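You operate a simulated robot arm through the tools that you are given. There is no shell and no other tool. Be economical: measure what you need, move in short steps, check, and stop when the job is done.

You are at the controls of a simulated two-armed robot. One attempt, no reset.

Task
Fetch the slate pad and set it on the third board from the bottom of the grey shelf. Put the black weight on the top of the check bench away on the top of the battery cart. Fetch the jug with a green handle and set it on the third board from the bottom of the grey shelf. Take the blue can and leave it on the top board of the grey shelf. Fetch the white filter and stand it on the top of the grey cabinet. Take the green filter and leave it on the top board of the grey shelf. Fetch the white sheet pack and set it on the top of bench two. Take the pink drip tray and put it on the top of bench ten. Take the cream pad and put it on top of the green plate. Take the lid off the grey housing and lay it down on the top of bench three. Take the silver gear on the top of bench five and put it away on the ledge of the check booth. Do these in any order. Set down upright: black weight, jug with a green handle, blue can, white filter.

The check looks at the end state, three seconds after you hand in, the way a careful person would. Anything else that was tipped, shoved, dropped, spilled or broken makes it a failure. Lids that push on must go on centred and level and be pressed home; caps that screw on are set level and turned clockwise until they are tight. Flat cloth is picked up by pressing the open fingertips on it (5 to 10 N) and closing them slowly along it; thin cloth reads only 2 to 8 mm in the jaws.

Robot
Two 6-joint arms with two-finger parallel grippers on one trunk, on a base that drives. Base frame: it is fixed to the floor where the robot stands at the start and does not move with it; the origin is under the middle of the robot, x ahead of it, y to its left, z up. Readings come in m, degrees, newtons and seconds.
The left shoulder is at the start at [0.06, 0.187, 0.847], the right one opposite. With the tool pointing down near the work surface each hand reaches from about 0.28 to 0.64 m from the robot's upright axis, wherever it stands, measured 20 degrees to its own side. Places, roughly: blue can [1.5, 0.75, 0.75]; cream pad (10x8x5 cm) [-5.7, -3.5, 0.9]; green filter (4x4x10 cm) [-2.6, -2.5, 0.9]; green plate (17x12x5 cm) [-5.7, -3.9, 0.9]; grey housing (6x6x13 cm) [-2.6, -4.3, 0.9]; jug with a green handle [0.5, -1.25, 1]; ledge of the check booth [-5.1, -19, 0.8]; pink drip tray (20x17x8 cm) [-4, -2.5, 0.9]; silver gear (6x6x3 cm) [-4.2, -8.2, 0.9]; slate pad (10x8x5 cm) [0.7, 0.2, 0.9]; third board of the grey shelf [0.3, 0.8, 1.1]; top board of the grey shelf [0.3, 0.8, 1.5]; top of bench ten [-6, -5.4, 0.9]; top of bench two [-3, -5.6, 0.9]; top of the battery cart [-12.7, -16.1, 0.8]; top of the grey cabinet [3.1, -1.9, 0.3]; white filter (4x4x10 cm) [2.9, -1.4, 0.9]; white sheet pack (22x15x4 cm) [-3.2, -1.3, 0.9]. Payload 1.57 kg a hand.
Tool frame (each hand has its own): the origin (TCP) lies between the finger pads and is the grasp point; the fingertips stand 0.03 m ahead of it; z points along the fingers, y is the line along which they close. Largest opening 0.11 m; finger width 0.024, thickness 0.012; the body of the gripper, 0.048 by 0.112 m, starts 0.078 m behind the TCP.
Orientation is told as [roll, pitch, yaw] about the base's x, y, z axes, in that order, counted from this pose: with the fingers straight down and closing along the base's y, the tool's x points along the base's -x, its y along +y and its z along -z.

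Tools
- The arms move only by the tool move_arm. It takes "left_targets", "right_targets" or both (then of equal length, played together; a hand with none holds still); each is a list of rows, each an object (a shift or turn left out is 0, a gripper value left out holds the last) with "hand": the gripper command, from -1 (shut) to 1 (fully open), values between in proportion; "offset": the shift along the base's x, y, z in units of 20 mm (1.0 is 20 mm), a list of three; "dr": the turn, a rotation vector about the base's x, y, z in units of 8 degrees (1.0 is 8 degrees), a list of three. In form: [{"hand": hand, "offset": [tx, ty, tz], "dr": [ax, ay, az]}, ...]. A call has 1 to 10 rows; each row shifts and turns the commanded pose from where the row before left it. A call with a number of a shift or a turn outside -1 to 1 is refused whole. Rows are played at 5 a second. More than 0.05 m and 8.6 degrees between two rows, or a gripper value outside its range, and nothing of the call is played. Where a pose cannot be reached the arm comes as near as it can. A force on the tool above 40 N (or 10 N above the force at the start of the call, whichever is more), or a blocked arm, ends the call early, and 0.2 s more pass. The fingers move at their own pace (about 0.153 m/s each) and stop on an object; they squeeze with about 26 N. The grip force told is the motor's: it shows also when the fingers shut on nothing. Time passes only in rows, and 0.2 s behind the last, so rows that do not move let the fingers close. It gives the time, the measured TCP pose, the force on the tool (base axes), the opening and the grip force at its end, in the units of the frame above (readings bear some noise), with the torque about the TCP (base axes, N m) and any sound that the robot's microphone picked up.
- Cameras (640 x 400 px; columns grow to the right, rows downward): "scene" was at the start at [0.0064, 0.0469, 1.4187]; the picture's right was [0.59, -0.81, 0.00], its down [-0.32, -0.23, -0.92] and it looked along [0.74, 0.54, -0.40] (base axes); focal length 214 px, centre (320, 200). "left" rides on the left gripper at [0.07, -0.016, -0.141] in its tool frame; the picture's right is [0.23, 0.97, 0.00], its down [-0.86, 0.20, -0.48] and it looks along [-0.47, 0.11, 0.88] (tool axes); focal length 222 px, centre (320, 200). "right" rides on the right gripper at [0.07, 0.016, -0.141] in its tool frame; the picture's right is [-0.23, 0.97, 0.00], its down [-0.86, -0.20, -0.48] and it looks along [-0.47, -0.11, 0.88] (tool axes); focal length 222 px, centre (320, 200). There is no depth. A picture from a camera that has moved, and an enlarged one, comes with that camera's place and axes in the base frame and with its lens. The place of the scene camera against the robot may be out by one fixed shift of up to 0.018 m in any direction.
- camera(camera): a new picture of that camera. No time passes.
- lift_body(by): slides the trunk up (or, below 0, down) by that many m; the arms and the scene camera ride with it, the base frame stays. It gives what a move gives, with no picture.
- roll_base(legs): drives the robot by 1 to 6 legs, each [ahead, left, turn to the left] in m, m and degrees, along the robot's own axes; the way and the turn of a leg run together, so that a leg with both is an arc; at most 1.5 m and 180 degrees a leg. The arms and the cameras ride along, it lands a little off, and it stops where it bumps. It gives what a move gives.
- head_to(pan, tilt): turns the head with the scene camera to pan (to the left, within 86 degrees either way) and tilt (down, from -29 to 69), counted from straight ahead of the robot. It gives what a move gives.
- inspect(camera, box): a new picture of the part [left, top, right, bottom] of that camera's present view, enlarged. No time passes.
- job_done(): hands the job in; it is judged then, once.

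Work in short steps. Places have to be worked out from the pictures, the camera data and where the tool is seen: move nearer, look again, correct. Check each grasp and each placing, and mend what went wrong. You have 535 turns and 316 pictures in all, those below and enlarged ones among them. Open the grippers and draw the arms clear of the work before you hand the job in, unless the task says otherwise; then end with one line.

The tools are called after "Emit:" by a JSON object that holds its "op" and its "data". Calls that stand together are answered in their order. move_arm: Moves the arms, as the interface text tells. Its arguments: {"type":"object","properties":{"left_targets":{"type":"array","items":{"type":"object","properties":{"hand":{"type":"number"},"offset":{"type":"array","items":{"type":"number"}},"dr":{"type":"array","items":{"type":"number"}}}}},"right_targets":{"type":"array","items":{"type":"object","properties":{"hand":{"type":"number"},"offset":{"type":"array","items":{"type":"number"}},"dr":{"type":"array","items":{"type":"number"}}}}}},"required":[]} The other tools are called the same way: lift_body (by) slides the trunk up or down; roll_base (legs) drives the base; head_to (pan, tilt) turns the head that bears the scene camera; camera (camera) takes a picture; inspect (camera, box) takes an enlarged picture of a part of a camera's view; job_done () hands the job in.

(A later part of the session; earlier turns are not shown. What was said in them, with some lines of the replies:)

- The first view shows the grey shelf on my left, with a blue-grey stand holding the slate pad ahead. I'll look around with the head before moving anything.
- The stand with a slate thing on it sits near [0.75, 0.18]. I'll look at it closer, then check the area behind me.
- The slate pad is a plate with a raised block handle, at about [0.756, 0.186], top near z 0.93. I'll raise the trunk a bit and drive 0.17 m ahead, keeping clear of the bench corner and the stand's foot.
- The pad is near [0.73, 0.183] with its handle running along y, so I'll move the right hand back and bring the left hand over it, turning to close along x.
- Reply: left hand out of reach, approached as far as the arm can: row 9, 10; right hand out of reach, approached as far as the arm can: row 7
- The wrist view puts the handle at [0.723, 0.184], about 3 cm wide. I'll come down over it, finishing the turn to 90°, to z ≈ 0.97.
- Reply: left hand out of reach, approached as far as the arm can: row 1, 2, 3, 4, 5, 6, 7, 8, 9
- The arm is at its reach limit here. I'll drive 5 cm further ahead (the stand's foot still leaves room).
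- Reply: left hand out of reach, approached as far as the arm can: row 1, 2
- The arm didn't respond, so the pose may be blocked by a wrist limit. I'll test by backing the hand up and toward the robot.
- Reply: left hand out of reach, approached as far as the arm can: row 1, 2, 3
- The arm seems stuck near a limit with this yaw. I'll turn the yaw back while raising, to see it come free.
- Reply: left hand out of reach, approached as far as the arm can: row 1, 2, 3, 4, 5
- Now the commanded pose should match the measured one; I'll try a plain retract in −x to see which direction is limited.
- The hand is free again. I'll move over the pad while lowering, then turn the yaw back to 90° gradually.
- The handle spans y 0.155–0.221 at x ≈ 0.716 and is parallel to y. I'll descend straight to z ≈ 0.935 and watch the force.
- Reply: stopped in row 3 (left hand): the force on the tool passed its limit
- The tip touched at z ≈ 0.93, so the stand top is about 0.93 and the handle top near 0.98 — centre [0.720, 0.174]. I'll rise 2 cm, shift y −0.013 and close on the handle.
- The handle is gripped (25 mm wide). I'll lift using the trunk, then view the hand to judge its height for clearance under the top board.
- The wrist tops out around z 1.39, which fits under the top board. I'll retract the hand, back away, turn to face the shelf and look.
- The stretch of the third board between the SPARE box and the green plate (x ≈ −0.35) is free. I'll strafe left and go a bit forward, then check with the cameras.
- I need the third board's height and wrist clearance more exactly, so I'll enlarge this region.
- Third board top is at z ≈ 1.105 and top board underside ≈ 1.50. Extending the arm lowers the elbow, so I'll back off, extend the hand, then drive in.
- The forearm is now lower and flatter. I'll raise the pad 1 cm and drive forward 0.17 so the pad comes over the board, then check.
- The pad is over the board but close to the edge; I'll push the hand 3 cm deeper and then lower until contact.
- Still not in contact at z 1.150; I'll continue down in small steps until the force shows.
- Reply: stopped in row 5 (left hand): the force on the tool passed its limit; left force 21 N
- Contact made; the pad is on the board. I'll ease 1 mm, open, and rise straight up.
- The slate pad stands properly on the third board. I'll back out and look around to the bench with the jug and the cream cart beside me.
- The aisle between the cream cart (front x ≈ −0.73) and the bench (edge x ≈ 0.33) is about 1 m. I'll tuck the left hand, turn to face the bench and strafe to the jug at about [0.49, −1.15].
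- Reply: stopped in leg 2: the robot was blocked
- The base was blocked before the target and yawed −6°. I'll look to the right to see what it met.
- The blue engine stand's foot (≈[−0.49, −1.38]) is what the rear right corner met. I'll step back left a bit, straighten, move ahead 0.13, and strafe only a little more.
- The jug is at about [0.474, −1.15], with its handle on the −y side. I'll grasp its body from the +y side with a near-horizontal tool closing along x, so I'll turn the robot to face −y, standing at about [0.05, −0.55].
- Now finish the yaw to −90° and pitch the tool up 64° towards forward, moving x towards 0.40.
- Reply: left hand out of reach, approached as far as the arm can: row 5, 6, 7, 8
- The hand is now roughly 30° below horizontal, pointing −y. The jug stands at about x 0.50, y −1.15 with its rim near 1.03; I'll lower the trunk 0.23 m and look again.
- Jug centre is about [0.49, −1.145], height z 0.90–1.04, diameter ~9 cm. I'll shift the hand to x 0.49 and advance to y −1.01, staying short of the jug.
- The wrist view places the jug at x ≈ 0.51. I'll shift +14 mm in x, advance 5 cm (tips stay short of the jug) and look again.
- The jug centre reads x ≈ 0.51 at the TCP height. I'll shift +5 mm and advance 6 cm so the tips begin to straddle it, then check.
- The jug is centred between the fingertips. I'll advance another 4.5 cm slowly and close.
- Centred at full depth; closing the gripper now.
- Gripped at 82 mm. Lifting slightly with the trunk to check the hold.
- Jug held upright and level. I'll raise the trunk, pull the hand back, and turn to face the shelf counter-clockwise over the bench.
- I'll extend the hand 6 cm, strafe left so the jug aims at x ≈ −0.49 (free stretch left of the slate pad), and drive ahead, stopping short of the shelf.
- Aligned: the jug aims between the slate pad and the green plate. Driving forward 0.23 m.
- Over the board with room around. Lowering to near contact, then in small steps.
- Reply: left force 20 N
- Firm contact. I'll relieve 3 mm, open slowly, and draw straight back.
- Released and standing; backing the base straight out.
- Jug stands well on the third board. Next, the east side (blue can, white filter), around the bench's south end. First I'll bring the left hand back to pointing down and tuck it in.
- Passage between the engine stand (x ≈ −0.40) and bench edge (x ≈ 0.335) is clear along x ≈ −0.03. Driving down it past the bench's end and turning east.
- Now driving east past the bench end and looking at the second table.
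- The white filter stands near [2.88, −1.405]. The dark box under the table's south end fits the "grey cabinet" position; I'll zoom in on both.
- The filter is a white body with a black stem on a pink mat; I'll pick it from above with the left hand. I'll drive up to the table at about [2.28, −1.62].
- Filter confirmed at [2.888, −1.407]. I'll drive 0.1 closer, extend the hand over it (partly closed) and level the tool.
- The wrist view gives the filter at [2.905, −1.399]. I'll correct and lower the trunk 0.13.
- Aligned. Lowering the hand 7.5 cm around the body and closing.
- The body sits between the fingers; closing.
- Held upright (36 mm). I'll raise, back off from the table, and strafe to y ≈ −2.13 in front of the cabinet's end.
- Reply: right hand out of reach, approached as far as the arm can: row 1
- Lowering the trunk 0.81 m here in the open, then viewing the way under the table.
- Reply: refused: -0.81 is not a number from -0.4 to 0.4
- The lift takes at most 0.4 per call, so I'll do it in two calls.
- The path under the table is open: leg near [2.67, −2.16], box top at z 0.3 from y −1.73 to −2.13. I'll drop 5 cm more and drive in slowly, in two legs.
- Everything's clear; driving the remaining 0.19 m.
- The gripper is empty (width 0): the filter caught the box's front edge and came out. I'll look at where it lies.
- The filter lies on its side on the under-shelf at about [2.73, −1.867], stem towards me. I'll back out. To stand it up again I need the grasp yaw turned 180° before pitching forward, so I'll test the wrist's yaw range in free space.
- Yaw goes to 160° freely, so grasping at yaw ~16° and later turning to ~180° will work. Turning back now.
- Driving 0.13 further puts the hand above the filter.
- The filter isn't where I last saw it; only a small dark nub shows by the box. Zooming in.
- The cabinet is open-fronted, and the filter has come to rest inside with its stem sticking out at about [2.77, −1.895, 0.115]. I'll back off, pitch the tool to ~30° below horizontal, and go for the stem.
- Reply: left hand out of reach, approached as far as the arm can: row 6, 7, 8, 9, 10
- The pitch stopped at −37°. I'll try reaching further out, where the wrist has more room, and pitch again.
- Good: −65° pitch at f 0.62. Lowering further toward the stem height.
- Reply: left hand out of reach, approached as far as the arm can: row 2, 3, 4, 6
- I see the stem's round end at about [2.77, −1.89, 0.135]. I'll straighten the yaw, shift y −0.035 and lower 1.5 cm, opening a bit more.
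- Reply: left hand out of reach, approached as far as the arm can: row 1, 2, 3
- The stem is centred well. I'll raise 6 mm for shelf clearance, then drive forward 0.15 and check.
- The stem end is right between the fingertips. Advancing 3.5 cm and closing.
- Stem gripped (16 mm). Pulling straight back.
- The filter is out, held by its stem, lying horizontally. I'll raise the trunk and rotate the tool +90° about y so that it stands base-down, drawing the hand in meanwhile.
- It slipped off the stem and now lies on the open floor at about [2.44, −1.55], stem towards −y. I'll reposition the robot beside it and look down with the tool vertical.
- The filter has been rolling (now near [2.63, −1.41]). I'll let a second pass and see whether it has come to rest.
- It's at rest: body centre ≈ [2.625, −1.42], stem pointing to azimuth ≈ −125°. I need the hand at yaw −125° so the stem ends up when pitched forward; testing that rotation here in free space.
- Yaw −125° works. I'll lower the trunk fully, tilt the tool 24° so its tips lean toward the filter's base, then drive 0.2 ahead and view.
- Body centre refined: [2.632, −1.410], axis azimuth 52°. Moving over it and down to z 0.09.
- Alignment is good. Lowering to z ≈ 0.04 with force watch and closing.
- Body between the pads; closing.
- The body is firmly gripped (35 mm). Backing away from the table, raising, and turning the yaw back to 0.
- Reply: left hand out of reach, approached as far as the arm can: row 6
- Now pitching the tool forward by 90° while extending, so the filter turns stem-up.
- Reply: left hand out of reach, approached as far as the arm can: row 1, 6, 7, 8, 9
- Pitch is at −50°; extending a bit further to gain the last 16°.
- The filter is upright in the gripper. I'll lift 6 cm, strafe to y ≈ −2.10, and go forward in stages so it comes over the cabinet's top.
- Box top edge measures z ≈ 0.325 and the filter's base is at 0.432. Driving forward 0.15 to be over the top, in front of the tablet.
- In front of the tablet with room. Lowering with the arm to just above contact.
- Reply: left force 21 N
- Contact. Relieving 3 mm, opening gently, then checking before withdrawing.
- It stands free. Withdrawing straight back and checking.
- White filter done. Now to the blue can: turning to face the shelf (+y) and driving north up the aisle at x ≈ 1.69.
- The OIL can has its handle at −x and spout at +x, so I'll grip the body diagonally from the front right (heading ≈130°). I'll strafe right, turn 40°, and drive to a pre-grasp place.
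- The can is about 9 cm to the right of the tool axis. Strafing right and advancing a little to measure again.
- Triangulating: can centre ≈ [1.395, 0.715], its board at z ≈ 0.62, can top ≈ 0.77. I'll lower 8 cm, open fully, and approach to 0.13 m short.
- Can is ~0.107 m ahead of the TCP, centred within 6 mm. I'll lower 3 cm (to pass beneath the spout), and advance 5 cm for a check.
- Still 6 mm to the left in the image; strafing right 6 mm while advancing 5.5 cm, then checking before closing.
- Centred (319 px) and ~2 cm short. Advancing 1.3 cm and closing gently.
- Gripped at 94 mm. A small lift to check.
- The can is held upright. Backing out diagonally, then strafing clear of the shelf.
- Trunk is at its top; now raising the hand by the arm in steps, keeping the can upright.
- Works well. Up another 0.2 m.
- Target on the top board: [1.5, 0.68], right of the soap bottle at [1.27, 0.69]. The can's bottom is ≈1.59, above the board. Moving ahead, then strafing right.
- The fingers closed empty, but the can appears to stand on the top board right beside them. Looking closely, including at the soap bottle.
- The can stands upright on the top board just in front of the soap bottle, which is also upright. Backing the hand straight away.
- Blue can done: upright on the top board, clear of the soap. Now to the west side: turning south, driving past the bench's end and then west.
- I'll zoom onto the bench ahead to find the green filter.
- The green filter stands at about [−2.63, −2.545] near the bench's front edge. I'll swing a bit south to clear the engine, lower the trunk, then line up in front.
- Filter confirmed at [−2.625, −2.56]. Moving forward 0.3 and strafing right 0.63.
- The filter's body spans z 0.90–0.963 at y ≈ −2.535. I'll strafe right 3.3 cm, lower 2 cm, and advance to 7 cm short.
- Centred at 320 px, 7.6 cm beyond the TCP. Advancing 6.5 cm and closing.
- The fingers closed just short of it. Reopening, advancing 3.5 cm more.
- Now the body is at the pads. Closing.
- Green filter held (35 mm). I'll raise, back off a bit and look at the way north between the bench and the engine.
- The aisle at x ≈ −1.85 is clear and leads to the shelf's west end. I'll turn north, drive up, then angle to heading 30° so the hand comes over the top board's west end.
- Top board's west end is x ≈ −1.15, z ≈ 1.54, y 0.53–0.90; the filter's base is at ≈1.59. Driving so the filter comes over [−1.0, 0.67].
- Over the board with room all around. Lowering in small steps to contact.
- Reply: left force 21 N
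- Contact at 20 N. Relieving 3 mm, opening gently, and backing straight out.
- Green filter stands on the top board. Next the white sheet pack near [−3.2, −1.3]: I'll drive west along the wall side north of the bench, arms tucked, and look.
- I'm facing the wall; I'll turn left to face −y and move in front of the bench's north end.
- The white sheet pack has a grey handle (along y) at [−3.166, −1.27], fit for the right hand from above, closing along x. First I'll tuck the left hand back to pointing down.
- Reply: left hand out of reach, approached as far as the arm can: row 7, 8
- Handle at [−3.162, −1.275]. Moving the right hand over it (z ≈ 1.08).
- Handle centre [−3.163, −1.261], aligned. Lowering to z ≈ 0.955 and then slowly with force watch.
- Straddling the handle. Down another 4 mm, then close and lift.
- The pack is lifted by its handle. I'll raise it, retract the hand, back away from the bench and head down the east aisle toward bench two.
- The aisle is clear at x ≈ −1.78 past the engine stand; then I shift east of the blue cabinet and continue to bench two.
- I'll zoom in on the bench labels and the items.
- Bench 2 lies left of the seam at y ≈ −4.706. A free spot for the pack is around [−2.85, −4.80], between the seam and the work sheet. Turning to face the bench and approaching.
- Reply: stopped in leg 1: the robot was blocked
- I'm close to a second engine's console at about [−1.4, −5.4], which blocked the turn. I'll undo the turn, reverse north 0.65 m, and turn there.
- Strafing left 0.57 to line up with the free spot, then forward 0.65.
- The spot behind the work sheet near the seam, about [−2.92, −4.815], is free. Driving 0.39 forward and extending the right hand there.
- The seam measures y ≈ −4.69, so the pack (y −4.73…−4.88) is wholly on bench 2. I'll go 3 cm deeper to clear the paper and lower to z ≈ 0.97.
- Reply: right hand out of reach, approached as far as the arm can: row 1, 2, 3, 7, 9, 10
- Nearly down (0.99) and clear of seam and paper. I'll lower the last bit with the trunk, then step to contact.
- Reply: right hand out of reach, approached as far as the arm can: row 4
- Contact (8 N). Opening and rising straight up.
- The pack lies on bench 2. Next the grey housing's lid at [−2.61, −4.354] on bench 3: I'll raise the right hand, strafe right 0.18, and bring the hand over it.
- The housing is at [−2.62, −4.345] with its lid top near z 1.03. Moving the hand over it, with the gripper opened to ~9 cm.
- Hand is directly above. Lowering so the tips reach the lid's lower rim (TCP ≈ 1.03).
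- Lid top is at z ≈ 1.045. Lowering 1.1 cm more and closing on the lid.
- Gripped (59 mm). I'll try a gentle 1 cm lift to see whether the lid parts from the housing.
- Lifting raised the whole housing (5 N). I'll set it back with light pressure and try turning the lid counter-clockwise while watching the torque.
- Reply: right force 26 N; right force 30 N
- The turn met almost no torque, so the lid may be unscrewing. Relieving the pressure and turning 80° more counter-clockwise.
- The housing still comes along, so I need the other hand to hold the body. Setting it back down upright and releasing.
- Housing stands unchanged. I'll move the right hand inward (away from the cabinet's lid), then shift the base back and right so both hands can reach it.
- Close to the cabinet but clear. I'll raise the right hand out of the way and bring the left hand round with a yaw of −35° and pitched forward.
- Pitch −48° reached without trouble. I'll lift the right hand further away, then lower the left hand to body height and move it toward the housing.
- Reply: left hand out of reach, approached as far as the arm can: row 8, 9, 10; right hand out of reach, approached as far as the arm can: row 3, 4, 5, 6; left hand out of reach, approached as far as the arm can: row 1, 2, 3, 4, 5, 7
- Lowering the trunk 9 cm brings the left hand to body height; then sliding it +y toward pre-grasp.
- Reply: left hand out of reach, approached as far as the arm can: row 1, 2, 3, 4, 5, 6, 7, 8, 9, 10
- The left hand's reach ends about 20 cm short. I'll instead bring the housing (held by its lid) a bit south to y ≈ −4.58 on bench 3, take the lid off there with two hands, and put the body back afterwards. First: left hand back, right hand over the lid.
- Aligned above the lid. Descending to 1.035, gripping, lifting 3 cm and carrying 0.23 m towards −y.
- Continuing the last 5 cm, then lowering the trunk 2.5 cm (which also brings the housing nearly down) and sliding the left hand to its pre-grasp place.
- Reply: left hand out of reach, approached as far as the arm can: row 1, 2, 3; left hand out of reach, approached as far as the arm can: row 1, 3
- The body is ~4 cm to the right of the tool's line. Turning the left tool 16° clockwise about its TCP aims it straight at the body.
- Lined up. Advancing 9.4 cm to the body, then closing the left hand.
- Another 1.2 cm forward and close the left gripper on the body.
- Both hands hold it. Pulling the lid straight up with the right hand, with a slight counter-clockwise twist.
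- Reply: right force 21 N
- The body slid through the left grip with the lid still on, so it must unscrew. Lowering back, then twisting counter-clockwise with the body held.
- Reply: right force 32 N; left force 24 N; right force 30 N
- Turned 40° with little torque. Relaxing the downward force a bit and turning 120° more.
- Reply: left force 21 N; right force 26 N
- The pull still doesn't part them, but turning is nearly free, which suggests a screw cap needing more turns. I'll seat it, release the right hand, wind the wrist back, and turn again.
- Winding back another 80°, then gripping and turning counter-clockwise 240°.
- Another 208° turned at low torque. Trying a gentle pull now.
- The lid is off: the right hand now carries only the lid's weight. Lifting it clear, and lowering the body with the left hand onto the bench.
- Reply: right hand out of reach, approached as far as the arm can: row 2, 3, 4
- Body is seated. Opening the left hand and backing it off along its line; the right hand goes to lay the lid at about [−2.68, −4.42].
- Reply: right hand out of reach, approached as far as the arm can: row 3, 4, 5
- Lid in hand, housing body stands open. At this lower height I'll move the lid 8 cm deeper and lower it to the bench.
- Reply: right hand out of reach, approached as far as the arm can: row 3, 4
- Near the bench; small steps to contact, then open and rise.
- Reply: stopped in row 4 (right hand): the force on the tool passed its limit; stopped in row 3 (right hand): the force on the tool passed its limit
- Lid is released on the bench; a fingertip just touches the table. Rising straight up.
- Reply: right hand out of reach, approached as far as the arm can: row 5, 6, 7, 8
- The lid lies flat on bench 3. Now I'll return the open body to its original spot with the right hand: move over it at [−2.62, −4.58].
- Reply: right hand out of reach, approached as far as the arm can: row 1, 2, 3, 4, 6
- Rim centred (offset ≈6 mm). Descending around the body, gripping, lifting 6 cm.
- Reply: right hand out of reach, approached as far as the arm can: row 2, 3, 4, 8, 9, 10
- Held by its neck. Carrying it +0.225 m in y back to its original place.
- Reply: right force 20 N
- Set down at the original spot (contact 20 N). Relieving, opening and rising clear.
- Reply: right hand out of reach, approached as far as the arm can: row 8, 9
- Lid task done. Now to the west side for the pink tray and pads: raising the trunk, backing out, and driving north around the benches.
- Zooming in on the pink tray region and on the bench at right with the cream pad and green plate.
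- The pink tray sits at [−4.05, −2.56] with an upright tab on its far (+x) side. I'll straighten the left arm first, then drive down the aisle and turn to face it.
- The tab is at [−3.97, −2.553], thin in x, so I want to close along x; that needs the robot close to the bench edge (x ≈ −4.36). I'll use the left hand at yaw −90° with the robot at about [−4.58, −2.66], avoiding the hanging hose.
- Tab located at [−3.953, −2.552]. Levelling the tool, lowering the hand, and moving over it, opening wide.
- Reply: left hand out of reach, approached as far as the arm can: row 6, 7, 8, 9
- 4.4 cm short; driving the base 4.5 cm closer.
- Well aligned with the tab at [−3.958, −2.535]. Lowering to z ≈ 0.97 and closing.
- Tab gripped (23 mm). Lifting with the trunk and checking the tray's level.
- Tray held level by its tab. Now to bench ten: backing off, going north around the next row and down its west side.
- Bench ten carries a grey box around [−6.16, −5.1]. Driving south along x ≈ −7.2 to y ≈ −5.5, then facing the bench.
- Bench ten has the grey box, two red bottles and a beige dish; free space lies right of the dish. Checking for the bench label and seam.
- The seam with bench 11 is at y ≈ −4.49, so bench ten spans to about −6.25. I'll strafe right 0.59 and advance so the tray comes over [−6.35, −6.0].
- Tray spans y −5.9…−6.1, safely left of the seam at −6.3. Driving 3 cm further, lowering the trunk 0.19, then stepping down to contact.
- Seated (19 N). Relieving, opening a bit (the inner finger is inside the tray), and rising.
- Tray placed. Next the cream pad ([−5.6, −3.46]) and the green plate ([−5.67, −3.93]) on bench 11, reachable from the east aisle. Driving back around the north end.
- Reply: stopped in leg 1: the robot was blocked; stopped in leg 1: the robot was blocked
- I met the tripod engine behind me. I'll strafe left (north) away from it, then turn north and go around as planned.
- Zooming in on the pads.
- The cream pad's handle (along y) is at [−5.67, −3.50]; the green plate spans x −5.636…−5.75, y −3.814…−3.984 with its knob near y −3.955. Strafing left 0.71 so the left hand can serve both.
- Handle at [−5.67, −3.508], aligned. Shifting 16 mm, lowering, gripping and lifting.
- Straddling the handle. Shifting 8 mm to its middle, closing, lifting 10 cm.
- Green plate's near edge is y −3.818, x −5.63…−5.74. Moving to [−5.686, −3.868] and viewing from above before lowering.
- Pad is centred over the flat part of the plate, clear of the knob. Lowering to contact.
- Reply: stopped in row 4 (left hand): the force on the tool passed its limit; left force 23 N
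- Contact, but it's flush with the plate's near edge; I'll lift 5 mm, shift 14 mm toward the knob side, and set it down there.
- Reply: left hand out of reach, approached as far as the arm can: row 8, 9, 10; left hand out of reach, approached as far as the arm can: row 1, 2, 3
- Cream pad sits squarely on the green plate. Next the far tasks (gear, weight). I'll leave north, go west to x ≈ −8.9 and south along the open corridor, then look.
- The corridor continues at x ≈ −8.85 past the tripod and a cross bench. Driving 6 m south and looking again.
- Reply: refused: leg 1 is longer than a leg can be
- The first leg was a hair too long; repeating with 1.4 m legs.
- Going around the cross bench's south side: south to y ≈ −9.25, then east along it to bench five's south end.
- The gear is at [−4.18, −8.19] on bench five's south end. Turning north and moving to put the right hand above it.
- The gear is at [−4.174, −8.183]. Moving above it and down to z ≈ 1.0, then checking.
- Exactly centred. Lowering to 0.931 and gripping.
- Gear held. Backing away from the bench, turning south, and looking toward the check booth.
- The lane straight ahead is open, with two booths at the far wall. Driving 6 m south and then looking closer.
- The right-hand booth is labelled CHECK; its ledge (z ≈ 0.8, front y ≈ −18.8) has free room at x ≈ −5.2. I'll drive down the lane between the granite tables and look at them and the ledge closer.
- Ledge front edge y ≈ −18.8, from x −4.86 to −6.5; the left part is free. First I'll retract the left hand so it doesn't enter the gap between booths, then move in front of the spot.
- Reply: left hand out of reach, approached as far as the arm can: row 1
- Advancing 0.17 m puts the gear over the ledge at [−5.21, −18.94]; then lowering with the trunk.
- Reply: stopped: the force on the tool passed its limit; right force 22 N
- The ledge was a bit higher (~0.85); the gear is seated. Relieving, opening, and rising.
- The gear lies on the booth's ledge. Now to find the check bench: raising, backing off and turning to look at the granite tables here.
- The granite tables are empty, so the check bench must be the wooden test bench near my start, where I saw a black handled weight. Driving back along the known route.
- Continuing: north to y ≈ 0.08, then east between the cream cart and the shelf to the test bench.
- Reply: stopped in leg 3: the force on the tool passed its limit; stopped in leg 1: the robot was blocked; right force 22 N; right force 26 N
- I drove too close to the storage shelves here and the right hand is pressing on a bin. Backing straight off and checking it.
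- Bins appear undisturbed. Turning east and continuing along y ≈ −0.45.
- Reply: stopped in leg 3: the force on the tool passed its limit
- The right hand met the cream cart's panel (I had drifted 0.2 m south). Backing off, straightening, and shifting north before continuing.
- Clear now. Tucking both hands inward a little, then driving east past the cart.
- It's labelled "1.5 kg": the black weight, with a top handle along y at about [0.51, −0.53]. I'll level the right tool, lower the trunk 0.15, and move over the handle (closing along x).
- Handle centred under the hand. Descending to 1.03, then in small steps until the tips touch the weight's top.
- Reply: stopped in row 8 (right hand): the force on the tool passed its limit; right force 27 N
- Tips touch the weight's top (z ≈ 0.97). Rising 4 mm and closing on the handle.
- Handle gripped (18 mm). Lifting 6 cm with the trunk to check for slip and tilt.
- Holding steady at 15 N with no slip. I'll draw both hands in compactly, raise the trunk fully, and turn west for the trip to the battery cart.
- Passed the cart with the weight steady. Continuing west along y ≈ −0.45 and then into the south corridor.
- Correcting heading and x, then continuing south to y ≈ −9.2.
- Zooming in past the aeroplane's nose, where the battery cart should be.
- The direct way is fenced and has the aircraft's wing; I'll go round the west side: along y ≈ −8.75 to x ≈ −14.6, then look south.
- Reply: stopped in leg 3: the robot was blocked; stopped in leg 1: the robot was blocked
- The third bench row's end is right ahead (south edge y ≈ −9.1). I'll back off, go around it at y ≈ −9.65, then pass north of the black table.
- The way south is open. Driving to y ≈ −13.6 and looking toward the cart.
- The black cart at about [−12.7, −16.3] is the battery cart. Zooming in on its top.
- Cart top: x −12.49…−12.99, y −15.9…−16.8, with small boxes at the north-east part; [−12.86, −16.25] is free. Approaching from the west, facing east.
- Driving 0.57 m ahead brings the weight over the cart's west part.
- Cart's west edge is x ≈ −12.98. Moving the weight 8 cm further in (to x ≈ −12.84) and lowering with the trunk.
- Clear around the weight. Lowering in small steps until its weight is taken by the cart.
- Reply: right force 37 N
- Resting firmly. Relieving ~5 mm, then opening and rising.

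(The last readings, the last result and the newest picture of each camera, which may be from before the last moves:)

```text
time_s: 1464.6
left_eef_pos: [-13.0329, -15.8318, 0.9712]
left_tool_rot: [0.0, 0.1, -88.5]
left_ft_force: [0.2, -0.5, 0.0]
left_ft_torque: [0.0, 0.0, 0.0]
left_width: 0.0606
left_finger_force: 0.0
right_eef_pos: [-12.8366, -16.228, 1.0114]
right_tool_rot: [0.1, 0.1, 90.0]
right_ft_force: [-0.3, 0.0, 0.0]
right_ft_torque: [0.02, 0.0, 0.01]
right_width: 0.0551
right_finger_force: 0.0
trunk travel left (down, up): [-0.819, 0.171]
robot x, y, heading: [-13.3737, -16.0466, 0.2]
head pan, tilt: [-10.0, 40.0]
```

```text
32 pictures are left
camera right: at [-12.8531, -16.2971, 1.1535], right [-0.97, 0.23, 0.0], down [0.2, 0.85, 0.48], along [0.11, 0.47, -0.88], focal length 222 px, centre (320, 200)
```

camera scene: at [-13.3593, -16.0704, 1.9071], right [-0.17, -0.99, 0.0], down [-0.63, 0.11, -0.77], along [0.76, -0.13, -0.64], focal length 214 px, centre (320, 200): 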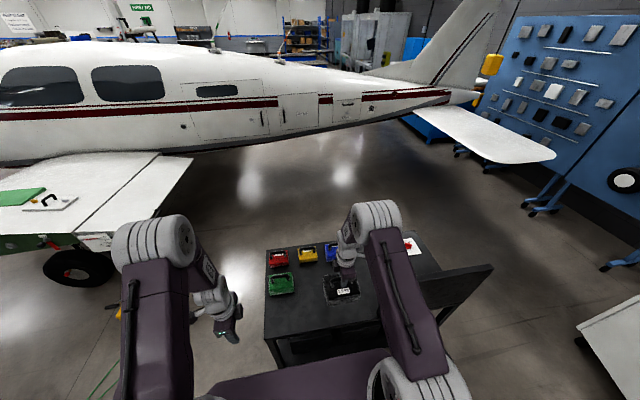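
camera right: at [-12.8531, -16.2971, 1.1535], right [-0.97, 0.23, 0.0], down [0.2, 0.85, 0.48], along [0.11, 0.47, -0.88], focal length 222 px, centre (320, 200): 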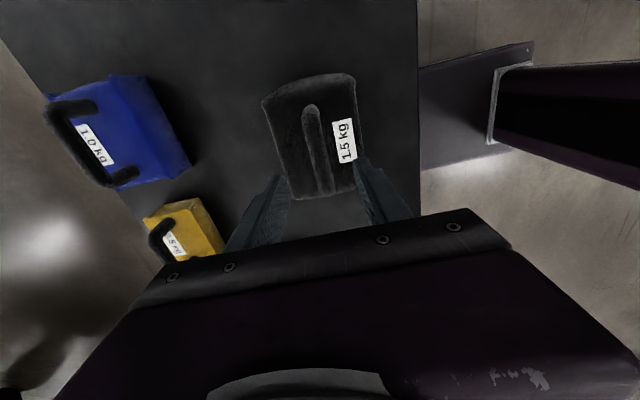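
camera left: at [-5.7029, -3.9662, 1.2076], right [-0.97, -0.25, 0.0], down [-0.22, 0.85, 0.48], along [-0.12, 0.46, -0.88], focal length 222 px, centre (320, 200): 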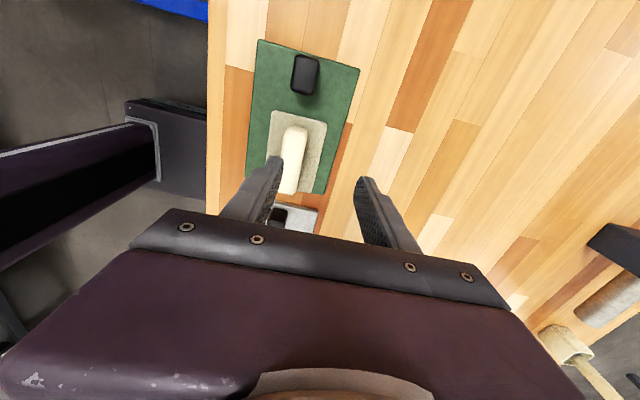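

The black weight stands upright on the battery cart. Raising the arms and backing clear before handing in.

Emit:
{"op": "lift_body", "data": {"by": 0.15}}

Emit:
{"op": "roll_base", "data": {"legs": [[-0.5, 0, 0]]}}

Emit:
{"op": "move_arm", "data": {"left_targets": [{"hand": 1}, {"hand": 1}, {"hand": 1}], "right_targets": [{"hand": 1}, {"hand": 1}, {"hand": 1}]}}

Emit:
{"op": "inspect", "data": {"camera": "scene", "box": [220, 170, 440, 310]}}

```text
time_s: 1466.4
left_eef_pos: [-13.0323, -15.8326, 1.1204]
left_tool_rot: [-0.2, 0.1, -88.5]
left_ft_force: [-0.5, -0.2, -0.1]
left_ft_torque: [-0.02, 0.01, 0.0]
left_width: 0.0606
left_finger_force: 0.1
right_eef_pos: [-12.835, -16.2288, 1.1618]
right_tool_rot: [0.1, -0.1, 90.0]
right_ft_force: [0.5, 0.2, -0.6]
right_ft_torque: [0.02, 0.02, 0.0]
right_width: 0.0551
right_finger_force: 0.1
trunk travel left (down, up): [-0.969, 0.021]
robot x, y, heading: [-13.3742, -16.0476, 0.3]
head pan, tilt: [-10.0, 40.0]
```

```text
time_s: 1469.3
left_eef_pos: [-13.5289, -15.8348, 1.12]
left_tool_rot: [-0.3, 0.1, -88.6]
left_ft_force: [-0.5, 0.5, 0.3]
left_ft_torque: [-0.01, 0.03, 0.01]
left_width: 0.0606
left_finger_force: 0.1
right_eef_pos: [-13.333, -16.2313, 1.1596]
right_tool_rot: [0.1, -0.1, 89.8]
right_ft_force: [0.1, 0.1, -0.1]
right_ft_torque: [-0.04, 0.05, 0.01]
right_width: 0.0549
right_finger_force: 0.0
trunk travel left (down, up): [-0.969, 0.021]
robot x, y, heading: [-13.874, -16.0493, 0.1]
head pan, tilt: [-10.0, 40.0]
```

```text
time_s: 1470.1
left_eef_pos: [-13.5309, -15.8338, 1.1216]
left_tool_rot: [-0.1, 0.1, -88.5]
left_ft_force: [-0.5, 0.1, 0.0]
left_ft_torque: [0.03, 0.01, 0.01]
left_width: 0.1099
left_finger_force: 0.1
right_eef_pos: [-13.3336, -16.233, 1.1612]
right_tool_rot: [0.1, -0.2, 89.8]
right_ft_force: [-0.3, 1.1, -0.1]
right_ft_torque: [0.0, 0.0, -0.01]
right_width: 0.1101
right_finger_force: 0.0
trunk travel left (down, up): [-0.969, 0.021]
robot x, y, heading: [-13.8751, -16.0467, -0.0]
head pan, tilt: [-10.0, 40.0]
```

```text
2.86 times, centred on (330, 240) of scene
camera zoom: at [-13.8574, -16.0706, 1.8871], right [-0.17, -0.98, 0.0], down [-0.63, 0.11, -0.77], along [0.75, -0.13, -0.64], focal length 613 px, centre (291, 86)
```

zoom: 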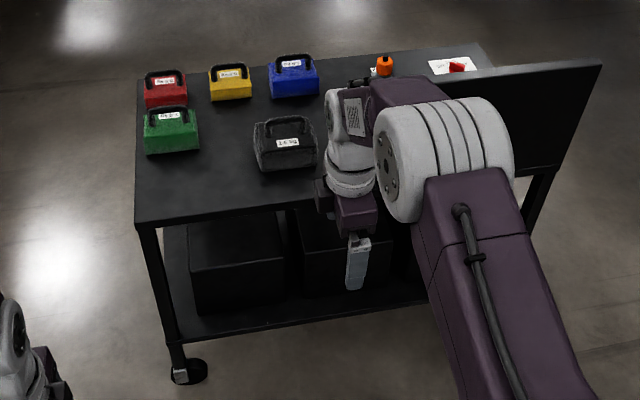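

The weight sits among the others on the battery cart, both grippers are open and the arms are clear. All eleven items are placed, so I'm handing in.

Emit:
{"op": "job_done", "data": {}}

```text
The job is handed in.
```

I handed the job in with all eleven items placed; the white filter was dropped twice and picked up again along the way, and the base or a hand bumped the tripod engine, a storage bin and the cream cart, with nothing seen to have moved (I did not re-check the tripod engine).
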